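You operate a simulated robot arm through the tools that you are given. There is no shell and no other tool. Be economical: measure what you need, move in short steps, check, and stop when the job is done.

You run a simulated two-armed robot. Do the job below in one go: nothing can be reset, and whatever is moved stays where it is left.

## Task
Hold the silver plate by its post and scrub off the patch of old sealant.
Fine: use the small green pad and put it back; lay the beige gasket between the pegs and move the plate to the black rubber mat. Set down upright: small green pad. What is to be rubbed or washed off counts as gone when no trace of it is left.

Only the result counts: the job must be done as asked and must still hold three seconds after the hand-in. Knocking over, shifting, dropping, spilling or breaking anything else fails it.

## Robot
Two 7-joint arms with two-finger parallel grippers on one trunk, on a base that drives. Base frame: it is fixed to the floor where the robot stands at the start and does not move with it; the origin is under the middle of the robot, x ahead of it, y to its left, z up. Units: mm, degrees, N and s.
The left shoulder is at the start at [60, 143, 937], the right one opposite. With the tool pointing down near the work surface each hand reaches from about 320 to 740 mm from the robot's upright axis, wherever it stands, measured 20 degrees to its own side. Places, roughly: black rubber mat [800, 500, 900]; face of the silver plate [500, 400, 900]. Payload 1.57 kg a hand.
The tool frame of a hand sits at the grasp point between the pads (the TCP): z along the fingers, y along the line on which they close. The tips reach 30 mm beyond it. Largest opening 110 mm; finger width 24, thickness 12; the body of the gripper, 48 by 112 mm, starts 78 mm behind the TCP.
Orientation is that of the tool frame in the base frame, as [roll, pitch, yaw] about the fixed x, y, z axes, in that order (R = Rz(yaw) Ry(pitch) Rx(roll)). With the fingers straight down and closing along the base's y, the tool's x points along the base's -x, its y along +y and its z along -z.

## Interface
- The arms move only by the tool play_rows. It takes "left_deltas", "right_deltas" or both (then of equal length, played together; a hand with none holds still); each is a list of rows, each an object (a shift or turn left out is 0, a gripper value left out holds the last) with "linear": the shift along the base's x, y, z in mm, a list of three; "angular": the turn, a rotation vector about the base's x, y, z in degrees, a list of three; "claw": the finger opening in mm, from 0 to 110. In form: [{"linear": [tx, ty, tz], "angular": [rx, ry, rz], "claw": claw}, ...]. A call has 1 to 20 rows; each row is the pose to reach, as a shift and turn from the pose commanded when the call began. Each row takes 0.2 s and may step no farther than 50 mm and 8.6 degrees from the row before; otherwise, or with a gripper value out of range, the whole call is refused. Where a pose cannot be reached the arm comes as near as it can. A force on the tool above 40 N (or 10 N above the force at the start of the call, whichever is more), or a blocked arm, ends the call early, and 0.2 s more pass. The fingers move at their own pace (about 45 mm/s each) and stop on an object; they squeeze with about 27 N. The grip force told is the motor's: it shows also when the fingers shut on nothing. Time passes only in rows, and 0.2 s behind the last, so rows that repeat a pose let the fingers close. It gives the time, the measured TCP pose, the force on the tool (base axes), the opening and the grip force at its end, in the units of the frame above (readings bear some noise), with the torque about the TCP (base axes, N m) and any sound that the robot's microphone picked up.
- Cameras (640 x 400 px; columns grow to the right, rows downward): "scene" is now at [42.2, 27.8, 1547.7]; the picture's right is [0.34, -0.94, 0.00], its down [-0.70, -0.26, -0.66] and it looks along [0.62, 0.23, -0.75] (base axes); focal length 290 px, centre (320, 200). "left" rides on the left gripper at [70, -16, -141] in its tool frame; the picture's right is [0.23, 0.97, 0.00], its down [-0.86, 0.20, -0.48] and it looks along [-0.47, 0.11, 0.88] (tool axes); focal length 222 px, centre (320, 200). "right" rides on the right gripper at [70, 16, -141] in its tool frame; the picture's right is [-0.23, 0.97, 0.00], its down [-0.86, -0.20, -0.48] and it looks along [-0.47, -0.11, 0.88] (tool axes); focal length 222 px, centre (320, 200). There is no depth. A picture from a camera that has moved, and an enlarged one, comes with that camera's place and axes in the base frame and with its lens.
- capture(camera): a new picture of that camera. No time passes.
- lift_body(by): slides the trunk up (or, below 0, down) by that many mm; the arms and the scene camera ride with it, the base frame stays. It gives what a move gives, with no picture.
- drive_base(legs): drives the robot by 1 to 6 legs, each [ahead, left, turn to the left] in mm, mm and degrees, along the robot's own axes; the way and the turn of a leg run together, so that a leg with both is an arc; at most 1500 mm and 180 degrees a leg. The arms and the cameras ride along, it lands a little off, and it stops where it bumps. It gives what a move gives.
- turn_head(pan, tilt): turns the head with the scene camera to pan (to the left, within 86 degrees either way) and tilt (down, from -29 to 69), counted from straight ahead of the robot. It gives what a move gives.
- close_up(camera, box): a new picture of the part [left, top, right, bottom] of that camera's present view, enlarged. No time passes.
- close_job(): hands the job in; it is judged then, once.

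Go step by step. Nothing tells you exact positions but the pictures and the camera data: compare them with the known pose of the tool, close in by small moves and look again before you grip or let go. The budget is 120 turns and 88 pictures, counting those below and the enlarged ones. Unless the task says otherwise, let go and move clear before handing in, and close with one line.

The tools are called after "Emit:" as name(argument=value, ...) on one line, values as JSON. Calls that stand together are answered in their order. play_rows: Moves the arms, as the interface text tells. Its arguments: {"type":"object","properties":{"left_deltas":{"type":"array"},"right_deltas":{"type":"array"}},"required":[]} The other tools are called the same way: lift_body (by) slides the trunk up or down; drive_base (legs) drives the base; turn_head (pan, tilt) turns the head that bears the scene camera; capture (camera) takes a picture; close_up (camera, box) takes an enlarged picture of a part of a camera's view; close_job () hands the job in.

At the start:

```text
time_s: 0.0
left_tool_pos: [307.2, 343.7, 1123.8]
left_ee_rot: [179.9, 0.1, -180.0]
left_force: [-0.4, -0.6, -0.1]
left_moment: [-0.01, -0.01, 0.02]
left_grip_width: 110.1
left_grip_force: 0.1
right_tool_pos: [387.8, 46.0, 1094.2]
right_ee_rot: [180.0, 0.0, 179.9]
right_force: [0.4, 0.9, 0.7]
right_moment: [0.0, -0.03, -0.01]
right_grip_width: 109.9
right_grip_force: 0.0
trunk travel left (down, up): [-535.0, 55.0]
robot x, y, heading: [-2.4, -0.8, 0.0]
head pan, tilt: [20.1, 48.5]
```

scene: 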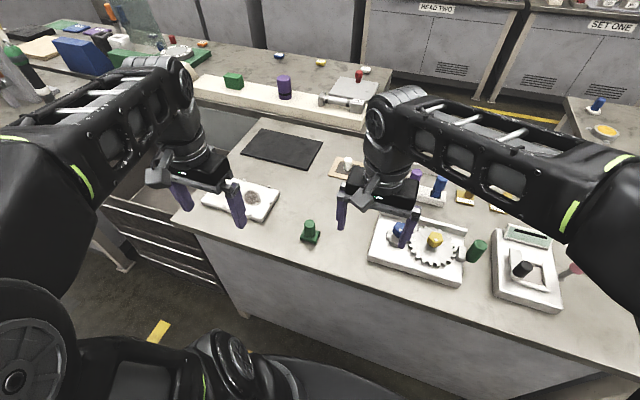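
right: 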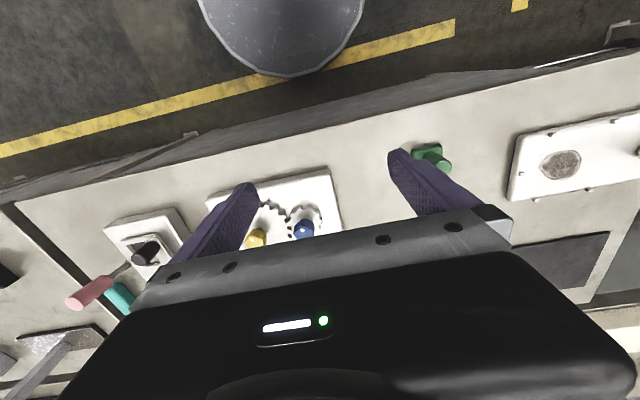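
left: 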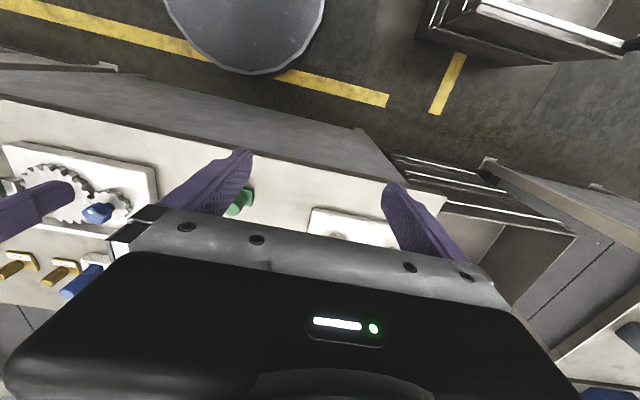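

I see the bench with the plate (white/silver with a sealant patch), a green pad, the black mat, and a beige gasket-like item near a white knob. I'll look closer first.

Emit:
close_up(camera="scene", box=[180, 110, 380, 260])

Emit:
close_up(camera="scene", box=[320, 130, 560, 310])

Emit:
close_up(camera="right", box=[380, 80, 640, 300])

```text
2.67 times, centred on (280, 185) of scene
camera zoom: at [42.2, 27.8, 1547.7], right [0.34, -0.94, 0.0], down [-0.7, -0.26, -0.66], along [0.62, 0.23, -0.75], focal length 772 px, centre (427, 240)
```

zoom: 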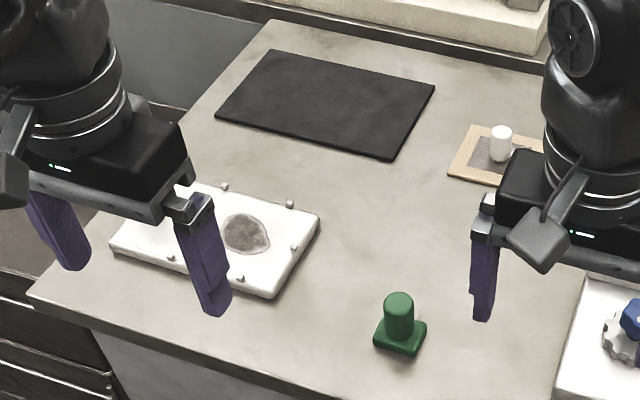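

```text
2.22 times, centred on (440, 220) of scene
camera zoom: at [42.2, 27.8, 1547.7], right [0.34, -0.94, 0.0], down [-0.7, -0.26, -0.66], along [0.62, 0.23, -0.75], focal length 643 px, centre (53, 156)
```

zoom: 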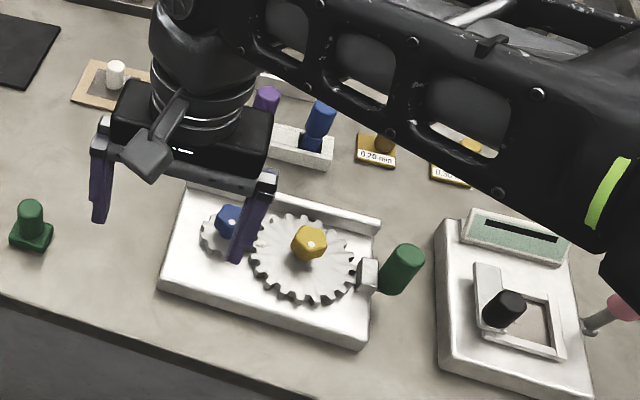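

```text
1.82 times, centred on (510, 190) of right
camera zoom: at [318.0, 60.9, 1236.4], right [0.23, 0.97, 0.0], down [0.86, -0.2, 0.48], along [0.47, -0.11, -0.88], focal length 404 px, centre (-26, 218)
```

zoom: 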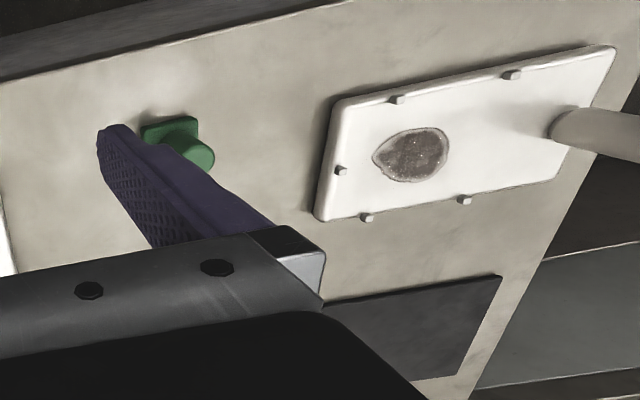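

The green pad is near (447, 208), the plate has a post at its left end and small pegs round its rim. I'll move the arms aside to see everything.

Emit:
play_rows(left_deltas=[{"linear": [-10, 40, 30]}, {"linear": [-20, 80, 60]}, {"linear": [-30, 120, 90]}, {"linear": [-30, 150, 120]}], right_deltas=[{"linear": [-20, -45, 10]}, {"linear": [-40, -90, 20]}, {"linear": [-60, -135, 30]}, {"linear": [-80, -180, 40]}])

Emit:
capture(camera="scene")

Emit:
capture(camera="left")

```text
refused: row 1 steps farther than a row can; nothing moved
```

```text
81 pictures are left
camera scene: at [42.2, 27.8, 1547.7], right [0.34, -0.94, 0.0], down [-0.7, -0.26, -0.66], along [0.62, 0.23, -0.75], focal length 290 px, centre (320, 200)
```

scene: 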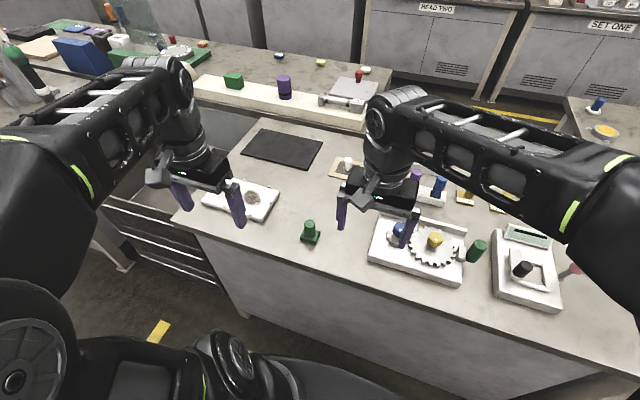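

```text
80 pictures are left
camera left: at [237.7, 327.5, 1264.9], right [-0.23, 0.97, 0.0], down [0.86, 0.2, 0.48], along [0.47, 0.11, -0.88], focal length 222 px, centre (320, 200)
```

left: 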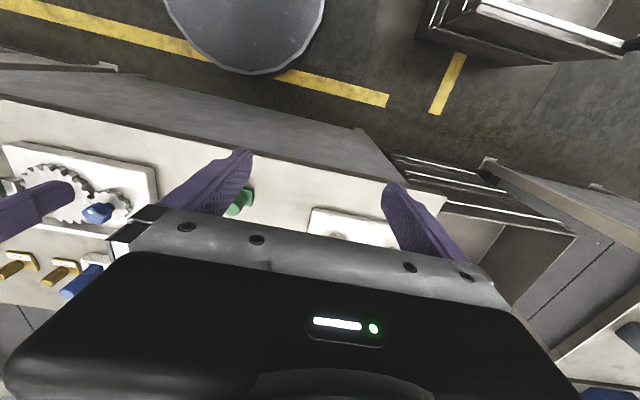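

The step was too long; I retry with smaller ones.

Emit:
play_rows(left_deltas=[{"linear": [-8, 35, 25]}, {"linear": [-16, 70, 50]}, {"linear": [-24, 105, 75]}, {"linear": [-30, 140, 100]}], right_deltas=[{"linear": [-15, -42, 8]}, {"linear": [-30, -84, 16]}, {"linear": [-45, -126, 24]}, {"linear": [-60, -168, 32]}])

Emit:
capture(camera="scene")

```text
time_s: 1.2
left_tool_pos: [311.5, 447.0, 1134.4]
left_ee_rot: [179.9, -0.1, -179.9]
left_force: [0.6, -0.4, -0.1]
left_moment: [0.0, 0.09, 0.0]
left_grip_width: 110.1
left_grip_force: 0.0
left hand out of reach, approached as far as the arm can: row 1, 2, 3, 4
right_tool_pos: [315.4, -94.8, 1136.0]
right_ee_rot: [-179.9, 2.3, -173.2]
right_force: [0.1, -0.5, -0.4]
right_moment: [0.01, 0.06, -0.03]
right_grip_width: 109.7
right_grip_force: 0.0
trunk travel left (down, up): [-535.0, 55.0]
robot x, y, heading: [-3.4, -0.8, 0.2]
head pan, tilt: [20.1, 48.5]
stopped in row 4 (right hand): the arm was blocked; the commanded pose is now the measured one
```

```text
79 pictures are left
camera scene: at [46.0, 27.0, 1547.5], right [0.34, -0.94, 0.0], down [-0.7, -0.26, -0.66], along [0.62, 0.23, -0.75], focal length 290 px, centre (320, 200)
```

scene: 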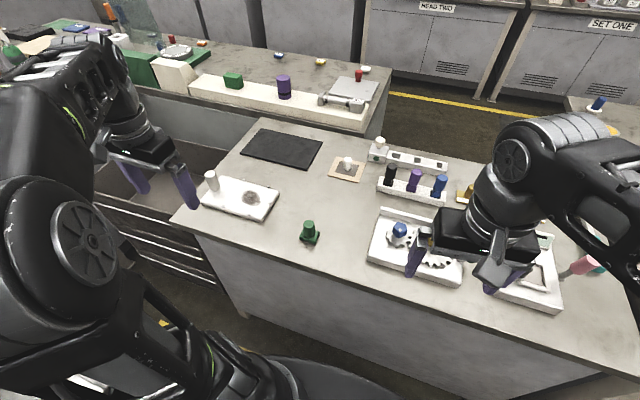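

Emit:
close_up(camera="scene", box=[180, 120, 340, 250])

Emit:
close_up(camera="scene", box=[320, 120, 460, 220])

```text
3.08 times, centred on (260, 185) of scene
camera zoom: at [46.0, 27.0, 1547.5], right [0.34, -0.94, 0.0], down [-0.7, -0.26, -0.66], along [0.62, 0.23, -0.75], focal length 891 px, centre (505, 246)
```

zoom: 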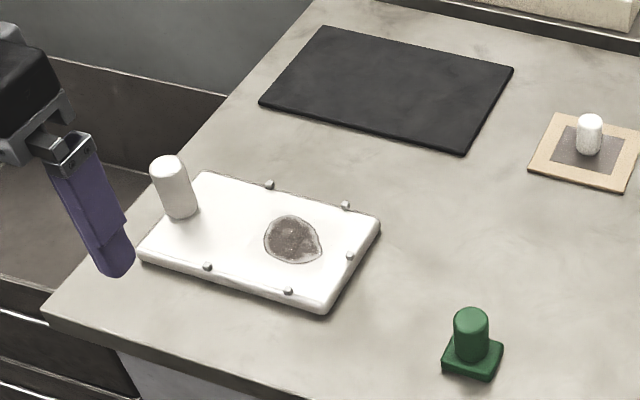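

```text
4.00 times, centred on (390, 170) of scene
camera zoom: at [46.0, 27.0, 1547.5], right [0.34, -0.94, 0.0], down [-0.7, -0.26, -0.66], along [0.62, 0.23, -0.75], focal length 1158 px, centre (40, 320)
```

zoom: 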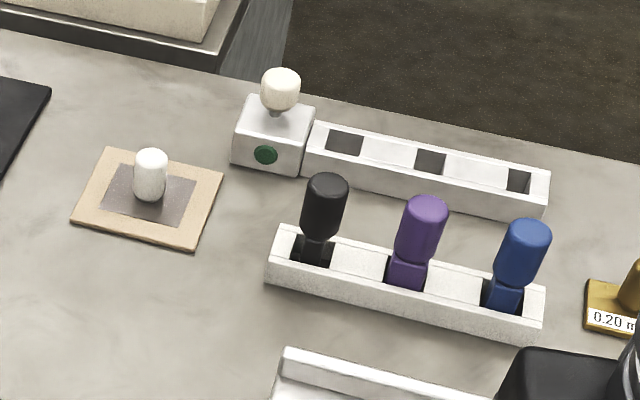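

The post is at the plate's left end, the gasket (beige frame, white knob) near (790, 196), the mat around (816, 460). The mat is beyond reach from here, so I check the floor to the left for driving.

Emit:
turn_head(pan=60, tilt=45)

Emit:
capture(camera="scene")

```text
time_s: 2.3
left_tool_pos: [306.1, 447.6, 1135.2]
left_ee_rot: [179.8, -0.1, 180.0]
left_force: [-0.8, 0.4, -0.1]
left_moment: [0.01, 0.01, -0.03]
left_grip_width: 110.0
left_grip_force: 0.1
right_tool_pos: [312.5, -92.2, 1136.4]
right_ee_rot: [-179.9, 2.6, -173.3]
right_force: [-0.6, -1.0, 0.7]
right_moment: [-0.01, -0.01, 0.01]
right_grip_width: 110.1
right_grip_force: 0.0
trunk travel left (down, up): [-535.0, 55.0]
robot x, y, heading: [-2.0, -0.7, 0.1]
head pan, tilt: [60.0, 45.0]
```

```text
76 pictures are left
camera scene: at [9.0, 70.9, 1552.5], right [0.87, -0.5, 0.0], down [-0.35, -0.61, -0.71], along [0.35, 0.61, -0.71], focal length 290 px, centre (320, 200)
```

scene: 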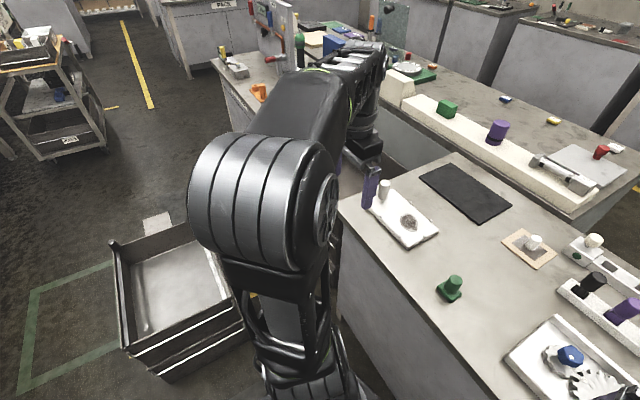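

There is a bin to the left (from about y = 770), so I can shift left by about 370 mm but not drive round the bench. I drive left and look down at the work.

Emit:
drive_base(legs=[[0, 370, 0]])

Emit:
turn_head(pan=0, tilt=55)

Emit:
capture(camera="scene")

Emit:
capture(camera="right")

```text
time_s: 4.6
left_tool_pos: [305.2, 819.0, 1134.6]
left_ee_rot: [-180.0, -0.1, -179.9]
left_force: [0.7, -0.6, 0.8]
left_moment: [-0.03, -0.02, 0.01]
left_grip_width: 109.8
left_grip_force: 0.0
right_tool_pos: [313.6, 278.7, 1137.1]
right_ee_rot: [-179.9, 2.5, -173.1]
right_force: [0.8, 0.2, -0.3]
right_moment: [-0.03, -0.03, 0.02]
right_grip_width: 110.1
right_grip_force: 0.0
trunk travel left (down, up): [-535.0, 55.0]
robot x, y, heading: [-3.0, 364.5, 0.4]
head pan, tilt: [60.0, 45.0]
```

```text
time_s: 5.9
left_tool_pos: [304.6, 818.5, 1135.3]
left_ee_rot: [179.9, 0.0, -179.9]
left_force: [-0.3, -0.5, 0.5]
left_moment: [-0.01, 0.01, -0.03]
left_grip_width: 109.9
left_grip_force: 0.0
right_tool_pos: [312.4, 276.7, 1137.6]
right_ee_rot: [-179.8, 2.6, -173.0]
right_force: [0.5, 0.0, 0.3]
right_moment: [0.0, 0.01, 0.0]
right_grip_width: 110.0
right_grip_force: 0.0
trunk travel left (down, up): [-535.0, 55.0]
robot x, y, heading: [-4.1, 371.6, 0.4]
head pan, tilt: [0.0, 55.0]
```

```text
75 pictures are left
camera scene: at [40.0, 370.5, 1539.1], right [0.0, -1.0, 0.0], down [-0.82, 0.0, -0.57], along [0.57, 0.0, -0.82], focal length 290 px, centre (320, 200)
```

scene: 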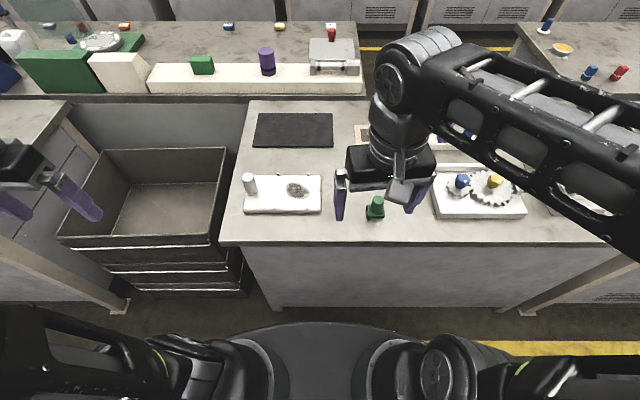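

```text
74 pictures are left
camera right: at [235.8, 283.9, 1275.5], right [0.11, 0.99, 0.01], down [0.85, -0.1, 0.52], along [0.51, -0.05, -0.86], focal length 222 px, centre (320, 200)
```

right: 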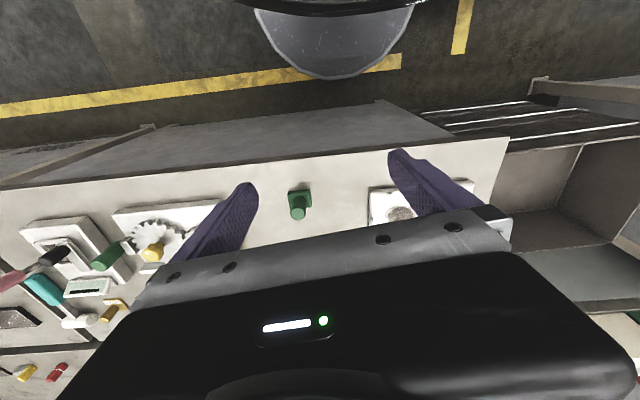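

The drive landed well. The pad seems to stand near (473, 220) with the bench top near z = 850; I bring the right hand over it and look.

Emit:
play_rows(right_deltas=[{"linear": [32, -12, -20], "angular": [0, 0.5, -1.5]}, {"linear": [64, -24, -45], "angular": [-0.1, 1, -3]}, {"linear": [96, -36, -70], "angular": [-0.2, 1.6, -4.5]}, {"linear": [128, -48, -95], "angular": [-0.2, 2.1, -6]}, {"linear": [160, -57, -110], "angular": [-0.3, 2.6, -7]}, {"linear": [160, -57, -110], "angular": [-0.3, 2.6, -7]}])

Emit:
capture(camera="right")

Emit:
capture(camera="scene")

```text
time_s: 7.3
left_tool_pos: [305.1, 818.6, 1135.2]
left_ee_rot: [180.0, 0.1, -179.9]
left_force: [0.1, -0.4, -0.1]
left_moment: [0.0, -0.03, 0.0]
left_grip_width: 110.2
left_grip_force: 0.0
right_tool_pos: [471.0, 220.5, 1029.2]
right_ee_rot: [-179.7, -0.1, 179.9]
right_force: [-0.9, -0.6, 1.2]
right_moment: [-0.01, 0.03, -0.01]
right_grip_width: 109.9
right_grip_force: 0.0
trunk travel left (down, up): [-535.0, 55.0]
robot x, y, heading: [-5.7, 368.8, 0.2]
head pan, tilt: [0.0, 55.0]
```

```text
73 pictures are left
camera right: at [401.7, 236.0, 1169.3], right [0.23, 0.97, -0.01], down [0.86, -0.2, 0.48], along [0.46, -0.11, -0.88], focal length 222 px, centre (320, 200)
```

right: 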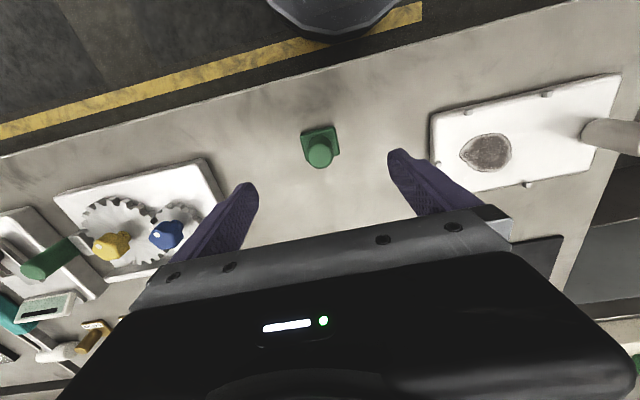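

```text
72 pictures are left
camera scene: at [39.4, 370.5, 1539.1], right [0.0, -1.0, 0.0], down [-0.82, 0.0, -0.57], along [0.57, 0.0, -0.82], focal length 290 px, centre (320, 200)
```

scene: 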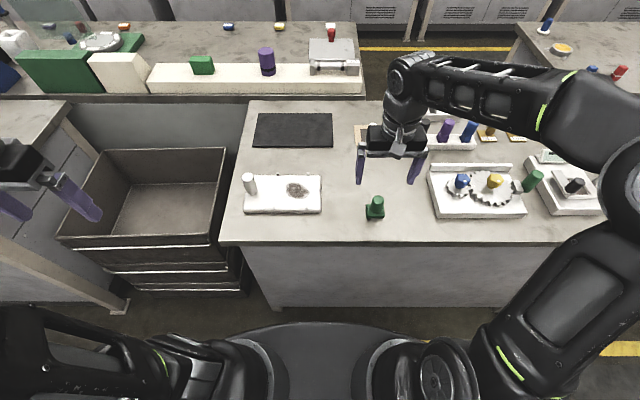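

Both views agree: pad at about (477, 217), bench top near 848–850. I take a close look at the pad to judge its heights and orientation.

Emit:
play_rows(right_deltas=[{"linear": [3, -2, -30]}, {"linear": [6, -3, -65]}, {"linear": [6, -3, -90]}, {"linear": [6, -3, -90]}])

Emit:
close_up(camera="right", box=[220, 40, 440, 250])

Emit:
close_up(camera="scene", box=[335, 150, 435, 230])

```text
time_s: 8.3
left_tool_pos: [305.7, 818.2, 1135.8]
left_ee_rot: [179.9, 0.0, -179.8]
left_force: [0.4, 0.1, 0.1]
left_moment: [0.03, -0.04, -0.01]
left_grip_width: 110.0
left_grip_force: 0.0
right_tool_pos: [479.0, 217.9, 938.0]
right_ee_rot: [-179.9, -0.1, 179.9]
right_force: [0.6, 0.9, 0.1]
right_moment: [-0.01, 0.01, 0.0]
right_grip_width: 109.9
right_grip_force: 0.3
trunk travel left (down, up): [-535.0, 55.0]
robot x, y, heading: [-0.3, 364.8, 0.2]
head pan, tilt: [0.0, 55.0]
```

```text
1.90 times, centred on (330, 145) of right
camera zoom: at [409.4, 233.7, 1077.7], right [0.23, 0.97, 0.0], down [0.86, -0.2, 0.48], along [0.46, -0.11, -0.88], focal length 423 px, centre (301, 305)
```

zoom: 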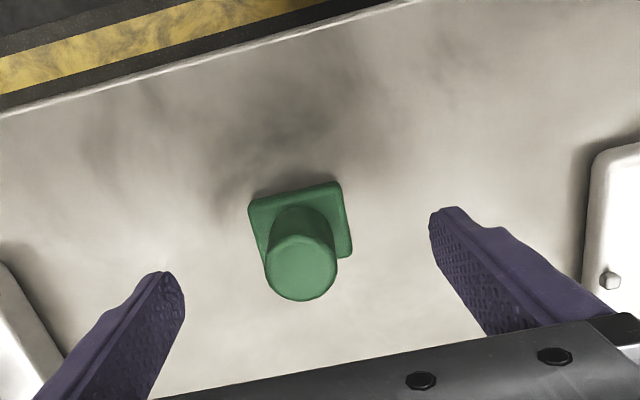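

```text
5.00 times, centred on (385, 190) of scene
camera zoom: at [40.0, 370.3, 1539.1], right [0.0, -1.0, 0.0], down [-0.82, 0.0, -0.57], along [0.57, 0.0, -0.82], focal length 1448 px, centre (-5, 250)
```

zoom: 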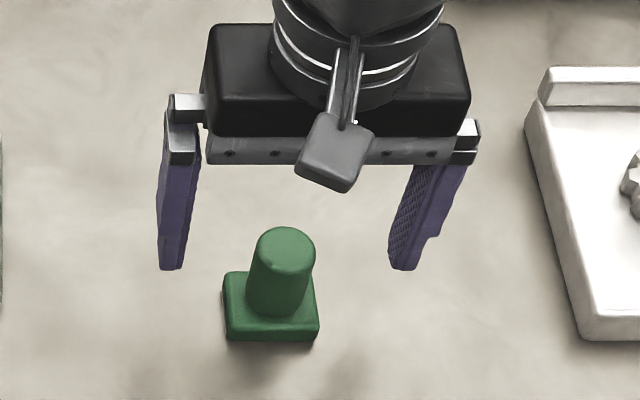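

Handle top is near z = 914, its diameter about 35, base about 52 mm square. I lower to z = 900 and grip.

Emit:
play_rows(right_deltas=[{"linear": [0, 0, -20]}, {"linear": [0, 0, -38]}, {"linear": [0, 0, -38], "claw": 30}, {"linear": [0, 0, -38]}, {"linear": [0, 0, -38]}, {"linear": [0, 0, -38]}, {"linear": [0, 0, -38]}, {"linear": [0, 0, -38]}, {"linear": [0, 0, -38], "claw": 0}, {"linear": [0, 0, -38]}, {"linear": [0, 0, -38]}])

Emit:
close_up(camera="scene", box=[335, 150, 435, 230])

```text
time_s: 10.7
left_tool_pos: [305.3, 817.6, 1134.4]
left_ee_rot: [179.8, 0.0, -179.9]
left_force: [0.6, -0.1, 0.2]
left_moment: [0.02, 0.01, 0.01]
left_grip_width: 109.9
left_grip_force: 0.0
right_tool_pos: [479.7, 218.1, 899.1]
right_ee_rot: [-179.7, 0.0, 179.9]
right_force: [0.2, 0.0, 0.9]
right_moment: [0.16, -0.02, 0.03]
right_grip_width: 30.8
right_grip_force: 26.5
trunk travel left (down, up): [-535.0, 55.0]
robot x, y, heading: [-0.1, 368.6, 0.4]
head pan, tilt: [0.0, 55.0]
```

```text
5.00 times, centred on (385, 190) of scene
camera zoom: at [40.1, 370.4, 1539.1], right [0.0, -1.0, 0.0], down [-0.82, 0.0, -0.57], along [0.57, 0.0, -0.82], focal length 1448 px, centre (-5, 250)
```

zoom: 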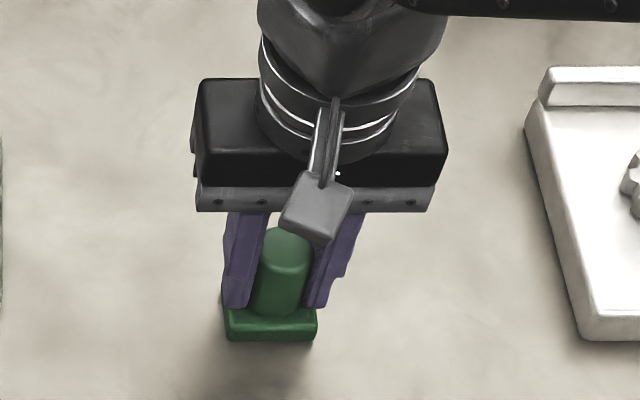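

The pad is gripped (31 mm handle). I lift it and at the same time bring the left hand over the post, turned 90° so that its camera sits outward.

Emit:
play_rows(left_deltas=[{"linear": [20, -19, -5], "angular": [0, 0, -7.5]}, {"linear": [40, -38, -10], "angular": [0, 0, -15]}, {"linear": [60, -57, -15], "angular": [0, 0, -22.5]}, {"linear": [80, -76, -20], "angular": [0, 0, -30]}, {"linear": [100, -95, -25], "angular": [0, 0, -37.5]}, {"linear": [120, -114, -30], "angular": [0, 0, -45]}, {"linear": [140, -133, -35], "angular": [0, 0, -52.5]}, {"linear": [160, -152, -40], "angular": [0, 0, -60]}, {"linear": [180, -171, -45], "angular": [0, 0, -67.5]}, {"linear": [200, -190, -50], "angular": [0, 0, -75]}, {"linear": [220, -209, -60], "angular": [0, 0, -82.5]}, {"linear": [236, -230, -70], "angular": [0, 0, -90]}], right_deltas=[{"linear": [0, 0, 15]}, {"linear": [0, 0, 40]}, {"linear": [0, 0, 70]}, {"linear": [0, 0, 100]}, {"linear": [0, 0, 120]}, {"linear": [0, 0, 120]}, {"linear": [0, 0, 120]}, {"linear": [0, 0, 120]}, {"linear": [0, 0, 120]}, {"linear": [0, 0, 120]}, {"linear": [0, 0, 120]}, {"linear": [0, 0, 120]}])

Emit:
capture(camera="left")

Emit:
capture(camera="scene")

```text
time_s: 13.3
left_tool_pos: [542.7, 588.3, 1064.5]
left_ee_rot: [-180.0, 0.0, 90.0]
left_force: [0.1, 0.1, -0.3]
left_moment: [-0.04, 0.03, 0.02]
left_grip_width: 109.8
left_grip_force: 0.0
right_tool_pos: [478.2, 215.8, 1019.7]
right_ee_rot: [-179.8, 0.0, 179.9]
right_force: [0.4, -0.5, -0.2]
right_moment: [0.01, 0.01, -0.01]
right_grip_width: 30.7
right_grip_force: 27.1
trunk travel left (down, up): [-535.0, 55.0]
robot x, y, heading: [-1.8, 368.5, 0.1]
head pan, tilt: [0.0, 55.0]
```

```text
68 pictures are left
camera left: at [527.0, 657.9, 1207.1], right [0.97, 0.23, 0.0], down [0.2, -0.85, 0.48], along [0.11, -0.47, -0.88], focal length 222 px, centre (320, 200)
```

left: 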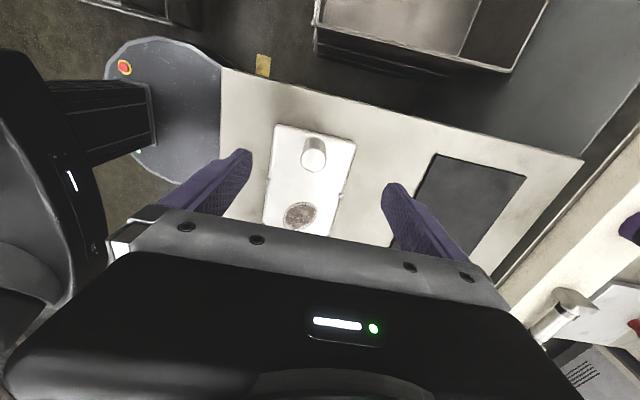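

```text
67 pictures are left
camera scene: at [40.8, 369.9, 1539.1], right [0.0, -1.0, 0.0], down [-0.82, 0.0, -0.57], along [0.57, 0.0, -0.82], focal length 290 px, centre (320, 200)
```

scene: 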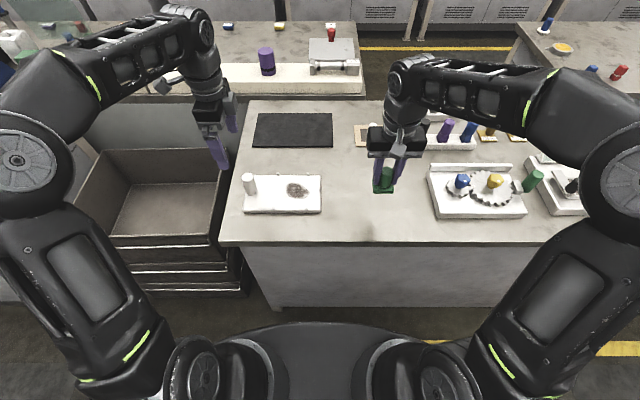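

The post stands near (541, 564), top around z = 930. I tilt the left hand 20° outward and close in.

Emit:
play_rows(left_deltas=[{"linear": [0, 3, -20], "angular": [-7, 0, 0]}, {"linear": [-1, 6, -42], "angular": [-14, 0, 0]}, {"linear": [-1, 9, -64], "angular": [-20, 0, 0]}, {"linear": [-1, 9, -64], "angular": [-20, 0, 0]}])

Emit:
close_up(camera="left", box=[200, 30, 440, 250])

Emit:
close_up(camera="scene", box=[200, 130, 340, 230])

```text
time_s: 14.3
left_tool_pos: [540.2, 597.2, 1001.1]
left_ee_rot: [179.9, 20.1, 90.2]
left_force: [0.0, 0.2, -0.5]
left_moment: [0.03, -0.03, 0.0]
left_grip_width: 110.0
left_grip_force: 0.0
right_tool_pos: [478.0, 215.9, 1018.0]
right_ee_rot: [-179.8, -0.2, 179.9]
right_force: [0.0, -0.4, -0.9]
right_moment: [0.01, 0.01, -0.01]
right_grip_width: 30.5
right_grip_force: 27.4
trunk travel left (down, up): [-535.0, 55.0]
robot x, y, heading: [-1.0, 368.2, 0.1]
head pan, tilt: [0.0, 55.0]
```

```text
1.82 times, centred on (320, 140) of left
camera zoom: at [524.3, 710.3, 1110.1], right [0.97, 0.22, -0.08], down [0.2, -0.64, 0.74], along [0.11, -0.74, -0.66], focal length 404 px, centre (320, 309)
```

zoom: 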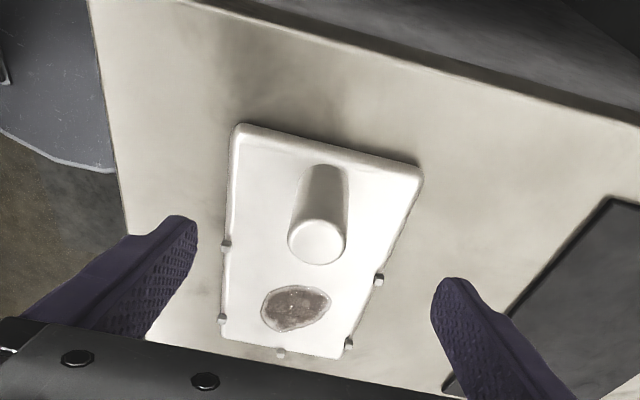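

```text
4.00 times, centred on (270, 180) of scene
camera zoom: at [39.9, 369.9, 1539.1], right [0.0, -1.0, 0.0], down [-0.82, 0.0, -0.57], along [0.57, 0.0, -0.82], focal length 1158 px, centre (520, 280)
```

zoom: 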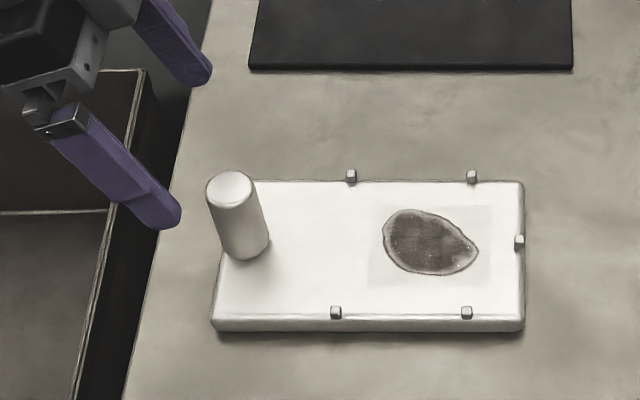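

Triangulation puts the post top at (540, 566, 931). I descend along the tool axis and grip it.

Emit:
play_rows(left_deltas=[{"linear": [0, -11, -30]}, {"linear": [0, -21, -60]}, {"linear": [0, -31, -89]}, {"linear": [0, -31, -89], "claw": 30}, {"linear": [0, -31, -89]}, {"linear": [0, -31, -89]}, {"linear": [0, -31, -89]}, {"linear": [0, -31, -89]}, {"linear": [0, -31, -89], "claw": 0}, {"linear": [0, -31, -89]}, {"linear": [0, -31, -89]}])

Emit:
close_up(camera="scene", box=[200, 130, 340, 230])

```text
time_s: 16.7
left_tool_pos: [543.1, 565.4, 913.6]
left_ee_rot: [179.9, 20.1, 90.1]
left_force: [0.1, -0.4, -0.2]
left_moment: [-0.02, 0.01, -0.11]
left_grip_width: 31.9
left_grip_force: 26.5
right_tool_pos: [478.9, 215.8, 1018.2]
right_ee_rot: [-179.8, -0.1, 179.9]
right_force: [-0.5, -0.1, -0.7]
right_moment: [0.01, 0.0, -0.02]
right_grip_width: 30.5
right_grip_force: 27.2
trunk travel left (down, up): [-535.0, 55.0]
robot x, y, heading: [0.0, 370.9, 0.1]
head pan, tilt: [0.0, 55.0]
```

```text
4.00 times, centred on (270, 180) of scene
camera zoom: at [40.2, 370.4, 1539.1], right [0.0, -1.0, 0.0], down [-0.82, 0.0, -0.57], along [0.57, 0.0, -0.82], focal length 1158 px, centre (520, 280)
```

zoom: 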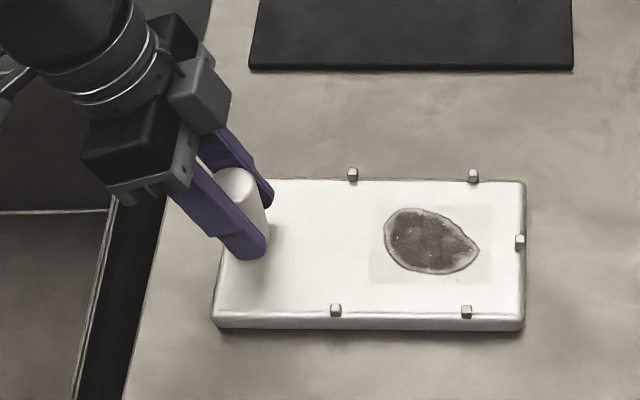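

The post is held. The patch spans about x 517–575, y 399–469; I bring the pad over it and lower gently.

Emit:
play_rows(right_deltas=[{"linear": [14, 44, 0]}, {"linear": [28, 88, 0]}, {"linear": [42, 132, 0]}, {"linear": [56, 176, 0]}, {"linear": [66, 216, -10]}, {"linear": [66, 216, -50]}, {"linear": [66, 216, -85]}, {"linear": [66, 216, -85]}])

Emit:
capture(camera="scene")

Emit:
capture(camera="right")

```text
time_s: 18.5
left_tool_pos: [543.4, 567.6, 914.0]
left_ee_rot: [180.0, 20.0, 90.2]
left_force: [0.3, -0.3, -0.5]
left_moment: [-0.01, -0.01, 0.07]
left_grip_width: 32.0
left_grip_force: 26.5
right_tool_pos: [545.6, 432.4, 934.1]
right_ee_rot: [-179.7, -0.1, 179.9]
right_force: [-0.4, 0.0, -0.6]
right_moment: [-0.02, 0.02, -0.02]
right_grip_width: 30.7
right_grip_force: 26.9
trunk travel left (down, up): [-535.0, 55.0]
robot x, y, heading: [0.2, 370.1, 0.5]
head pan, tilt: [0.0, 55.0]
```

```text
63 pictures are left
camera scene: at [40.2, 370.4, 1539.1], right [0.0, -1.0, 0.0], down [-0.82, 0.0, -0.57], along [0.57, 0.0, -0.82], focal length 290 px, centre (320, 200)
```

scene: 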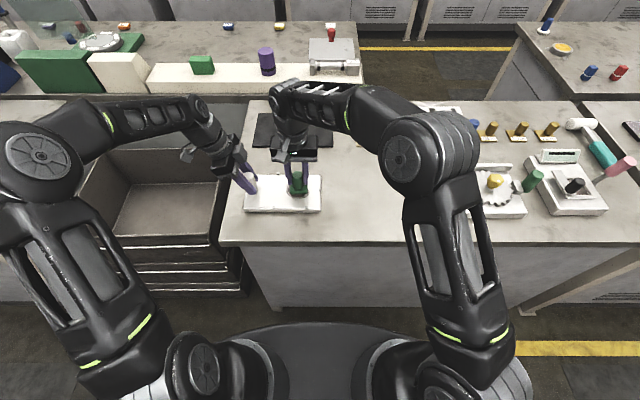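

```text
62 pictures are left
camera right: at [475.1, 448.4, 1074.9], right [0.23, 0.97, 0.0], down [0.86, -0.2, 0.48], along [0.46, -0.11, -0.88], focal length 222 px, centre (320, 200)
```

right: 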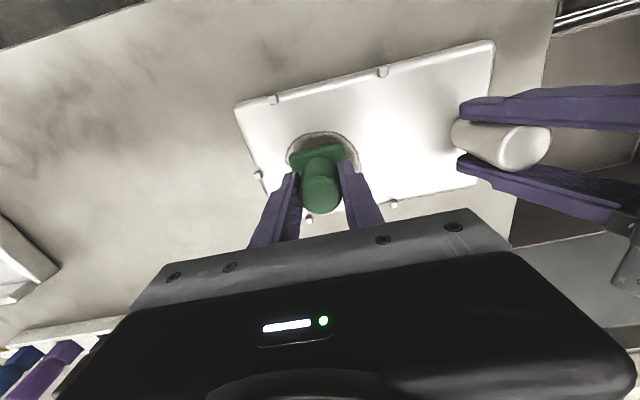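

The pad is over the patch. I lower in small steps until it touches.

Emit:
play_rows(right_deltas=[{"linear": [0, 0, -8]}, {"linear": [0, 0, -12]}, {"linear": [0, 0, -16]}, {"linear": [0, 0, -18]}])

```text
time_s: 19.5
left_tool_pos: [540.7, 566.6, 913.2]
left_ee_rot: [-180.0, 20.0, 90.1]
left_force: [-4.6, 5.1, -5.4]
left_moment: [0.12, -0.21, -0.04]
left_grip_width: 32.1
left_grip_force: 27.2
right_tool_pos: [544.8, 433.0, 917.1]
right_ee_rot: [-179.9, 0.0, 179.9]
right_force: [4.4, -3.5, 20.2]
right_moment: [0.33, -0.08, -0.07]
right_grip_width: 30.8
right_grip_force: 27.2
trunk travel left (down, up): [-535.0, 55.0]
robot x, y, heading: [-2.6, 371.3, 0.4]
head pan, tilt: [0.0, 55.0]
```

Contact at z ≈ 917 with about 20 N. I scrub back and forth in short strokes.

Emit:
play_rows(right_deltas=[{"linear": [0, 10, 0]}, {"linear": [0, 20, 0]}, {"linear": [0, 5, 0]}, {"linear": [0, -10, 0]}, {"linear": [0, -23, 0]}, {"linear": [9, -23, 0]}, {"linear": [18, -23, 0]}, {"linear": [18, -8, 0]}, {"linear": [18, 8, 0]}, {"linear": [18, 22, 0]}, {"linear": [5, 22, 0]}, {"linear": [-8, 22, 0]}, {"linear": [-18, 22, 0]}, {"linear": [-18, 8, 0]}, {"linear": [-18, -8, 0]}, {"linear": [-18, -23, 0]}, {"linear": [-8, -12, 0]}, {"linear": [0, 0, 0]}])

```text
time_s: 23.3
left_tool_pos: [541.6, 566.3, 914.1]
left_ee_rot: [179.9, 20.0, 90.0]
left_force: [-1.9, 2.2, 5.0]
left_moment: [-0.09, 0.1, 0.03]
left_grip_width: 32.1
left_grip_force: 27.1
right_tool_pos: [544.7, 433.1, 917.2]
right_ee_rot: [-179.7, 0.0, 179.8]
right_force: [-0.1, -1.2, -0.6]
right_moment: [-0.02, -0.01, -0.01]
right_grip_width: 30.9
right_grip_force: 27.1
trunk travel left (down, up): [-535.0, 55.0]
robot x, y, heading: [-1.4, 368.4, 0.4]
head pan, tilt: [0.0, 55.0]
```

The contact force has faded, so I look before pressing again.

Emit:
close_up(camera="right", box=[220, 40, 500, 240])

Emit:
close_up(camera="scene", box=[230, 140, 340, 225])

```text
2.00 times, centred on (360, 140) of right
camera zoom: at [474.9, 448.9, 1057.5], right [0.23, 0.97, 0.0], down [0.86, -0.2, 0.48], along [0.46, -0.11, -0.88], focal length 444 px, centre (240, 320)
```

zoom: 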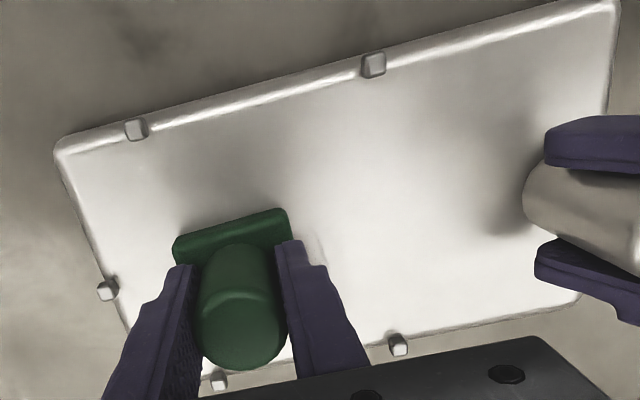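

```text
4.71 times, centred on (285, 182) of scene
camera zoom: at [39.5, 370.3, 1539.1], right [0.0, -1.0, 0.0], down [-0.82, 0.0, -0.57], along [0.57, 0.0, -0.82], focal length 1362 px, centre (485, 282)
```

zoom: 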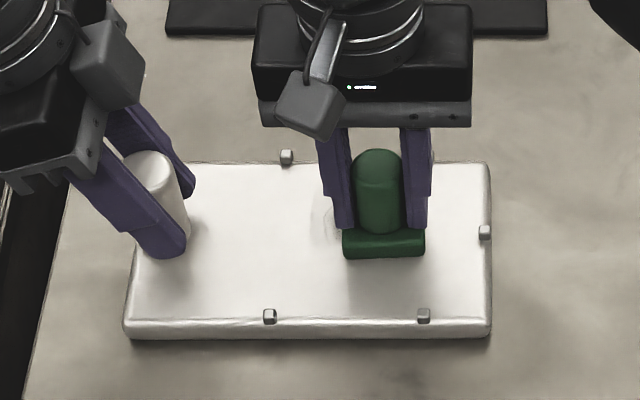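

Most is gone, but a faint trace shows at the left edge near (564, 471). I press a bit more and scrub wider.

Emit:
play_rows(right_deltas=[{"linear": [0, 0, -2]}, {"linear": [8, 15, -2]}, {"linear": [12, 32, -2]}, {"linear": [12, 42, -2]}, {"linear": [24, 42, -2]}, {"linear": [24, 28, -2]}, {"linear": [10, 28, -2]}, {"linear": [10, 42, -2]}, {"linear": [-5, 42, -2]}, {"linear": [-20, 35, -2]}, {"linear": [-20, 20, -2]}, {"linear": [-20, 5, -2]}, {"linear": [-20, -10, -2]}, {"linear": [-20, -24, -2]}, {"linear": [-5, -24, -2]}, {"linear": [10, -24, -2]}, {"linear": [23, -24, -2]}, {"linear": [23, -8, -2]}, {"linear": [23, 8, -2]}, {"linear": [10, 0, -2]}])

Emit:
play_rows(right_deltas=[{"linear": [-5, -2, 20]}, {"linear": [-5, -40, 60]}, {"linear": [-10, -85, 70]}, {"linear": [-20, -130, 70]}])

Emit:
close_up(camera="scene", box=[230, 140, 340, 225])

```text
time_s: 27.5
left_tool_pos: [540.9, 561.9, 913.6]
left_ee_rot: [-180.0, 20.2, 89.8]
left_force: [-8.7, -3.1, 4.0]
left_moment: [0.42, -0.56, -0.03]
left_grip_width: 33.2
left_grip_force: 27.3
right_tool_pos: [555.7, 435.2, 915.5]
right_ee_rot: [-179.9, 0.0, 179.9]
right_force: [8.6, 2.7, 14.4]
right_moment: [0.15, -0.29, -0.21]
right_grip_width: 30.7
right_grip_force: 27.1
trunk travel left (down, up): [-535.0, 55.0]
robot x, y, heading: [2.9, 373.5, 0.2]
head pan, tilt: [0.0, 55.0]
```

```text
refused: row 2 steps farther than a row can; nothing moved
```

```text
4.71 times, centred on (285, 182) of scene
camera zoom: at [38.7, 370.2, 1538.9], right [0.0, -1.0, 0.0], down [-0.82, 0.0, -0.57], along [0.57, 0.0, -0.82], focal length 1362 px, centre (485, 282)
```

zoom: 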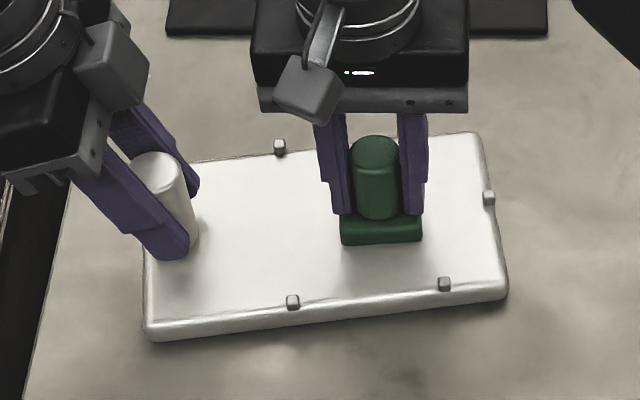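

The plate has turned a few degrees in the left grip, which the later move can correct. I lift the pad clear and inspect.

Emit:
play_rows(right_deltas=[{"linear": [-2, -2, 25]}, {"linear": [-8, -20, 60]}, {"linear": [-16, -60, 75]}, {"linear": [-30, -105, 80]}, {"linear": [-50, -150, 90]}])

Emit:
close_up(camera="scene", box=[230, 140, 340, 225])

Emit:
close_up(camera="left", box=[240, 40, 440, 240])

```text
refused: row 5 steps farther than a row can; nothing moved
```

```text
4.71 times, centred on (285, 182) of scene
camera zoom: at [38.7, 370.2, 1538.9], right [0.0, -1.0, 0.0], down [-0.82, 0.0, -0.57], along [0.57, 0.0, -0.82], focal length 1362 px, centre (485, 282)
```

zoom: 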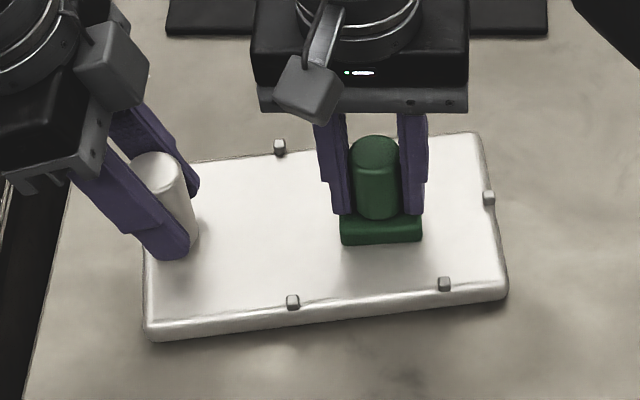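

```text
2.00 times, centred on (340, 140) of left
camera zoom: at [525.1, 677.2, 1023.1], right [0.97, 0.21, -0.08], down [0.2, -0.64, 0.74], along [0.11, -0.74, -0.66], focal length 444 px, centre (280, 320)
```

zoom: 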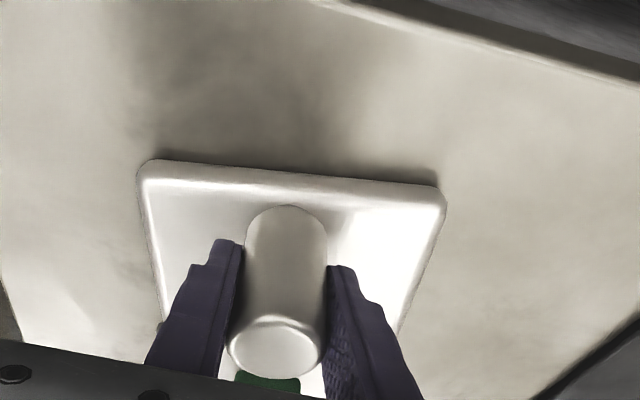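

Another row was too long; I repeat with shorter steps before looking.

Emit:
play_rows(right_deltas=[{"linear": [-2, -2, 25]}, {"linear": [-8, -20, 60]}, {"linear": [-16, -55, 75]}, {"linear": [-26, -95, 85]}, {"linear": [-36, -135, 90]}, {"linear": [-46, -175, 95]}])

Emit:
close_up(camera="scene", box=[230, 140, 340, 225])

Emit:
capture(camera="right")

```text
time_s: 28.9
left_tool_pos: [542.6, 564.9, 913.1]
left_ee_rot: [-179.9, 19.9, 90.1]
left_force: [-0.9, -4.3, 9.9]
left_moment: [0.1, 0.55, 0.23]
left_grip_width: 33.0
left_grip_force: 27.3
right_tool_pos: [508.2, 256.2, 1010.0]
right_ee_rot: [-179.8, -0.1, 179.9]
right_force: [0.1, 0.3, -1.4]
right_moment: [0.0, 0.05, 0.0]
right_grip_width: 30.7
right_grip_force: 26.5
trunk travel left (down, up): [-535.0, 55.0]
robot x, y, heading: [-1.7, 368.5, 0.3]
head pan, tilt: [0.0, 55.0]
```

```text
4.71 times, centred on (285, 182) of scene
camera zoom: at [39.7, 369.3, 1539.1], right [0.0, -1.0, 0.0], down [-0.82, 0.0, -0.57], along [0.57, 0.0, -0.82], focal length 1362 px, centre (485, 282)
```

zoom: 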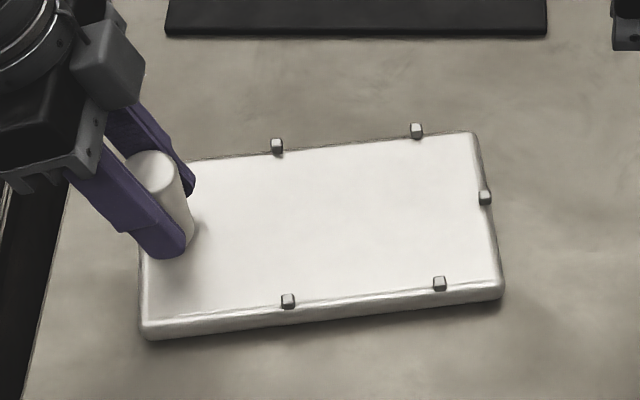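

```text
55 pictures are left
camera right: at [438.5, 272.1, 1151.7], right [0.23, 0.97, 0.0], down [0.86, -0.2, 0.48], along [0.46, -0.11, -0.88], focal length 222 px, centre (320, 200)
```

right: 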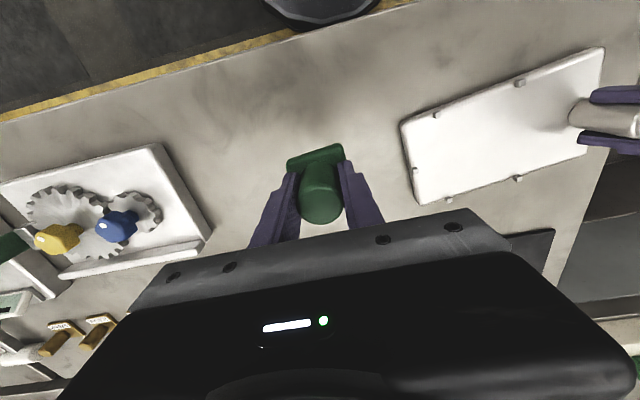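

The plate looks clean; I check it once more at high magnification.

Emit:
close_up(camera="scene", box=[275, 165, 335, 205])

Emit:
close_up(camera="right", box=[390, 40, 610, 210])

```text
10.00 times, centred on (305, 185) of scene
camera zoom: at [39.7, 369.3, 1539.1], right [0.0, -1.0, 0.0], down [-0.82, 0.0, -0.57], along [0.57, 0.0, -0.82], focal length 2895 px, centre (470, 350)
```

zoom: 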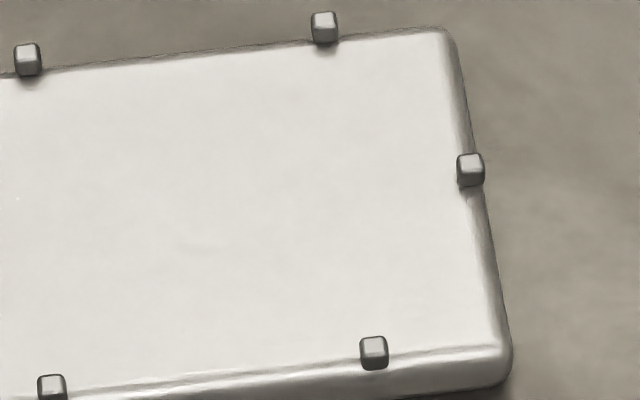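

```text
2.35 times, centred on (500, 125) of right
camera zoom: at [438.5, 272.1, 1151.7], right [0.23, 0.97, 0.0], down [0.86, -0.2, 0.48], along [0.46, -0.11, -0.88], focal length 523 px, centre (-104, 376)
```

zoom: 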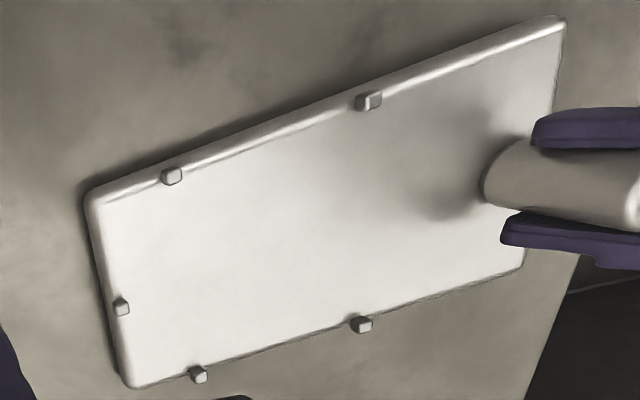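

No trace is left. I bring the pad back to its spot at (479, 218) and lower it.

Emit:
play_rows(right_deltas=[{"linear": [-15, -20, 0]}, {"linear": [-29, -38, -25]}, {"linear": [-29, -38, -65]}, {"linear": [-29, -38, -95]}, {"linear": [-29, -38, -107]}, {"linear": [-29, -38, -110]}, {"linear": [-29, -38, -110]}])

Emit:
close_up(camera="scene", box=[335, 150, 435, 230])

```text
time_s: 30.5
left_tool_pos: [541.6, 567.2, 913.8]
left_ee_rot: [180.0, 20.0, 90.2]
left_force: [-1.6, 1.8, 2.5]
left_moment: [-0.03, -0.27, 0.17]
left_grip_width: 32.8
left_grip_force: 27.5
right_tool_pos: [479.2, 220.6, 900.1]
right_ee_rot: [-179.7, -0.2, 179.9]
right_force: [-0.3, 0.2, -0.2]
right_moment: [-0.01, 0.01, 0.02]
right_grip_width: 30.1
right_grip_force: 27.3
trunk travel left (down, up): [-535.0, 55.0]
robot x, y, heading: [0.9, 370.4, 0.0]
head pan, tilt: [0.0, 55.0]
```

```text
5.00 times, centred on (385, 190) of scene
camera zoom: at [39.7, 370.4, 1539.1], right [0.0, -1.0, 0.0], down [-0.82, 0.0, -0.57], along [0.57, 0.0, -0.82], focal length 1448 px, centre (-5, 250)
```

zoom: 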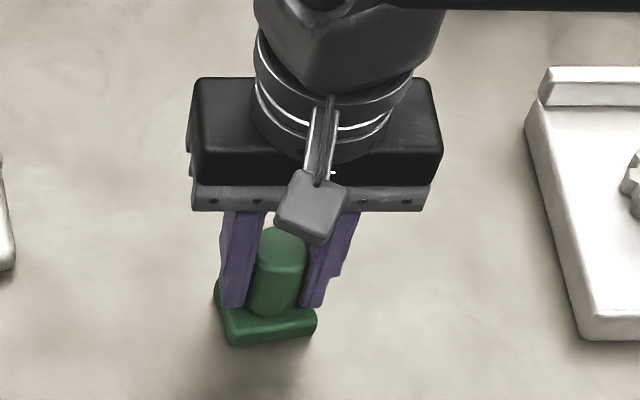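

The pad has turned about 9° in the grip and is about 2 mm left; I correct both and lower to touch.

Emit:
play_rows(right_deltas=[{"linear": [0, -1, 6], "angular": [0, 0, -5]}, {"linear": [0, -2, 6], "angular": [0, 0, -9]}, {"linear": [0, -2, 1], "angular": [0, 0, -9]}, {"linear": [0, -2, -1], "angular": [0, 0, -9]}, {"linear": [0, -2, -2], "angular": [0, 0, -9]}])

Emit:
close_up(camera="scene", box=[335, 150, 435, 230])

```text
time_s: 31.7
left_tool_pos: [542.1, 565.9, 914.5]
left_ee_rot: [-180.0, 20.0, 90.1]
left_force: [-1.1, 0.5, -0.3]
left_moment: [0.21, 0.05, 0.0]
left_grip_width: 32.5
left_grip_force: 26.7
right_tool_pos: [480.2, 219.5, 899.3]
right_ee_rot: [-179.8, 0.1, 170.9]
right_force: [-1.0, -3.6, 21.4]
right_moment: [0.0, -0.03, -0.23]
right_grip_width: 30.3
right_grip_force: 26.8
trunk travel left (down, up): [-535.0, 55.0]
robot x, y, heading: [-1.1, 370.6, 0.2]
head pan, tilt: [0.0, 55.0]
```

```text
5.00 times, centred on (385, 190) of scene
camera zoom: at [38.5, 370.4, 1539.4], right [0.0, -1.0, 0.0], down [-0.82, 0.0, -0.57], along [0.57, 0.0, -0.82], focal length 1448 px, centre (-5, 250)
```

zoom: 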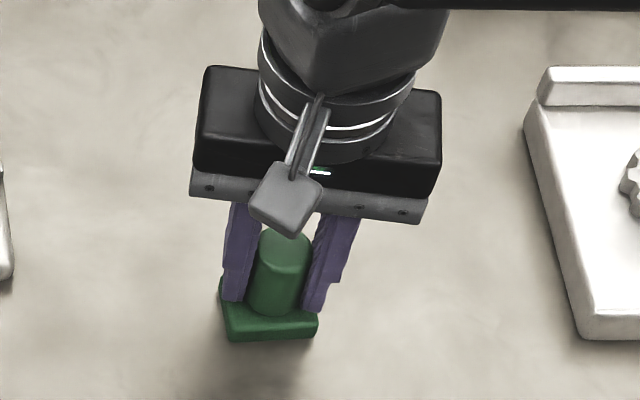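

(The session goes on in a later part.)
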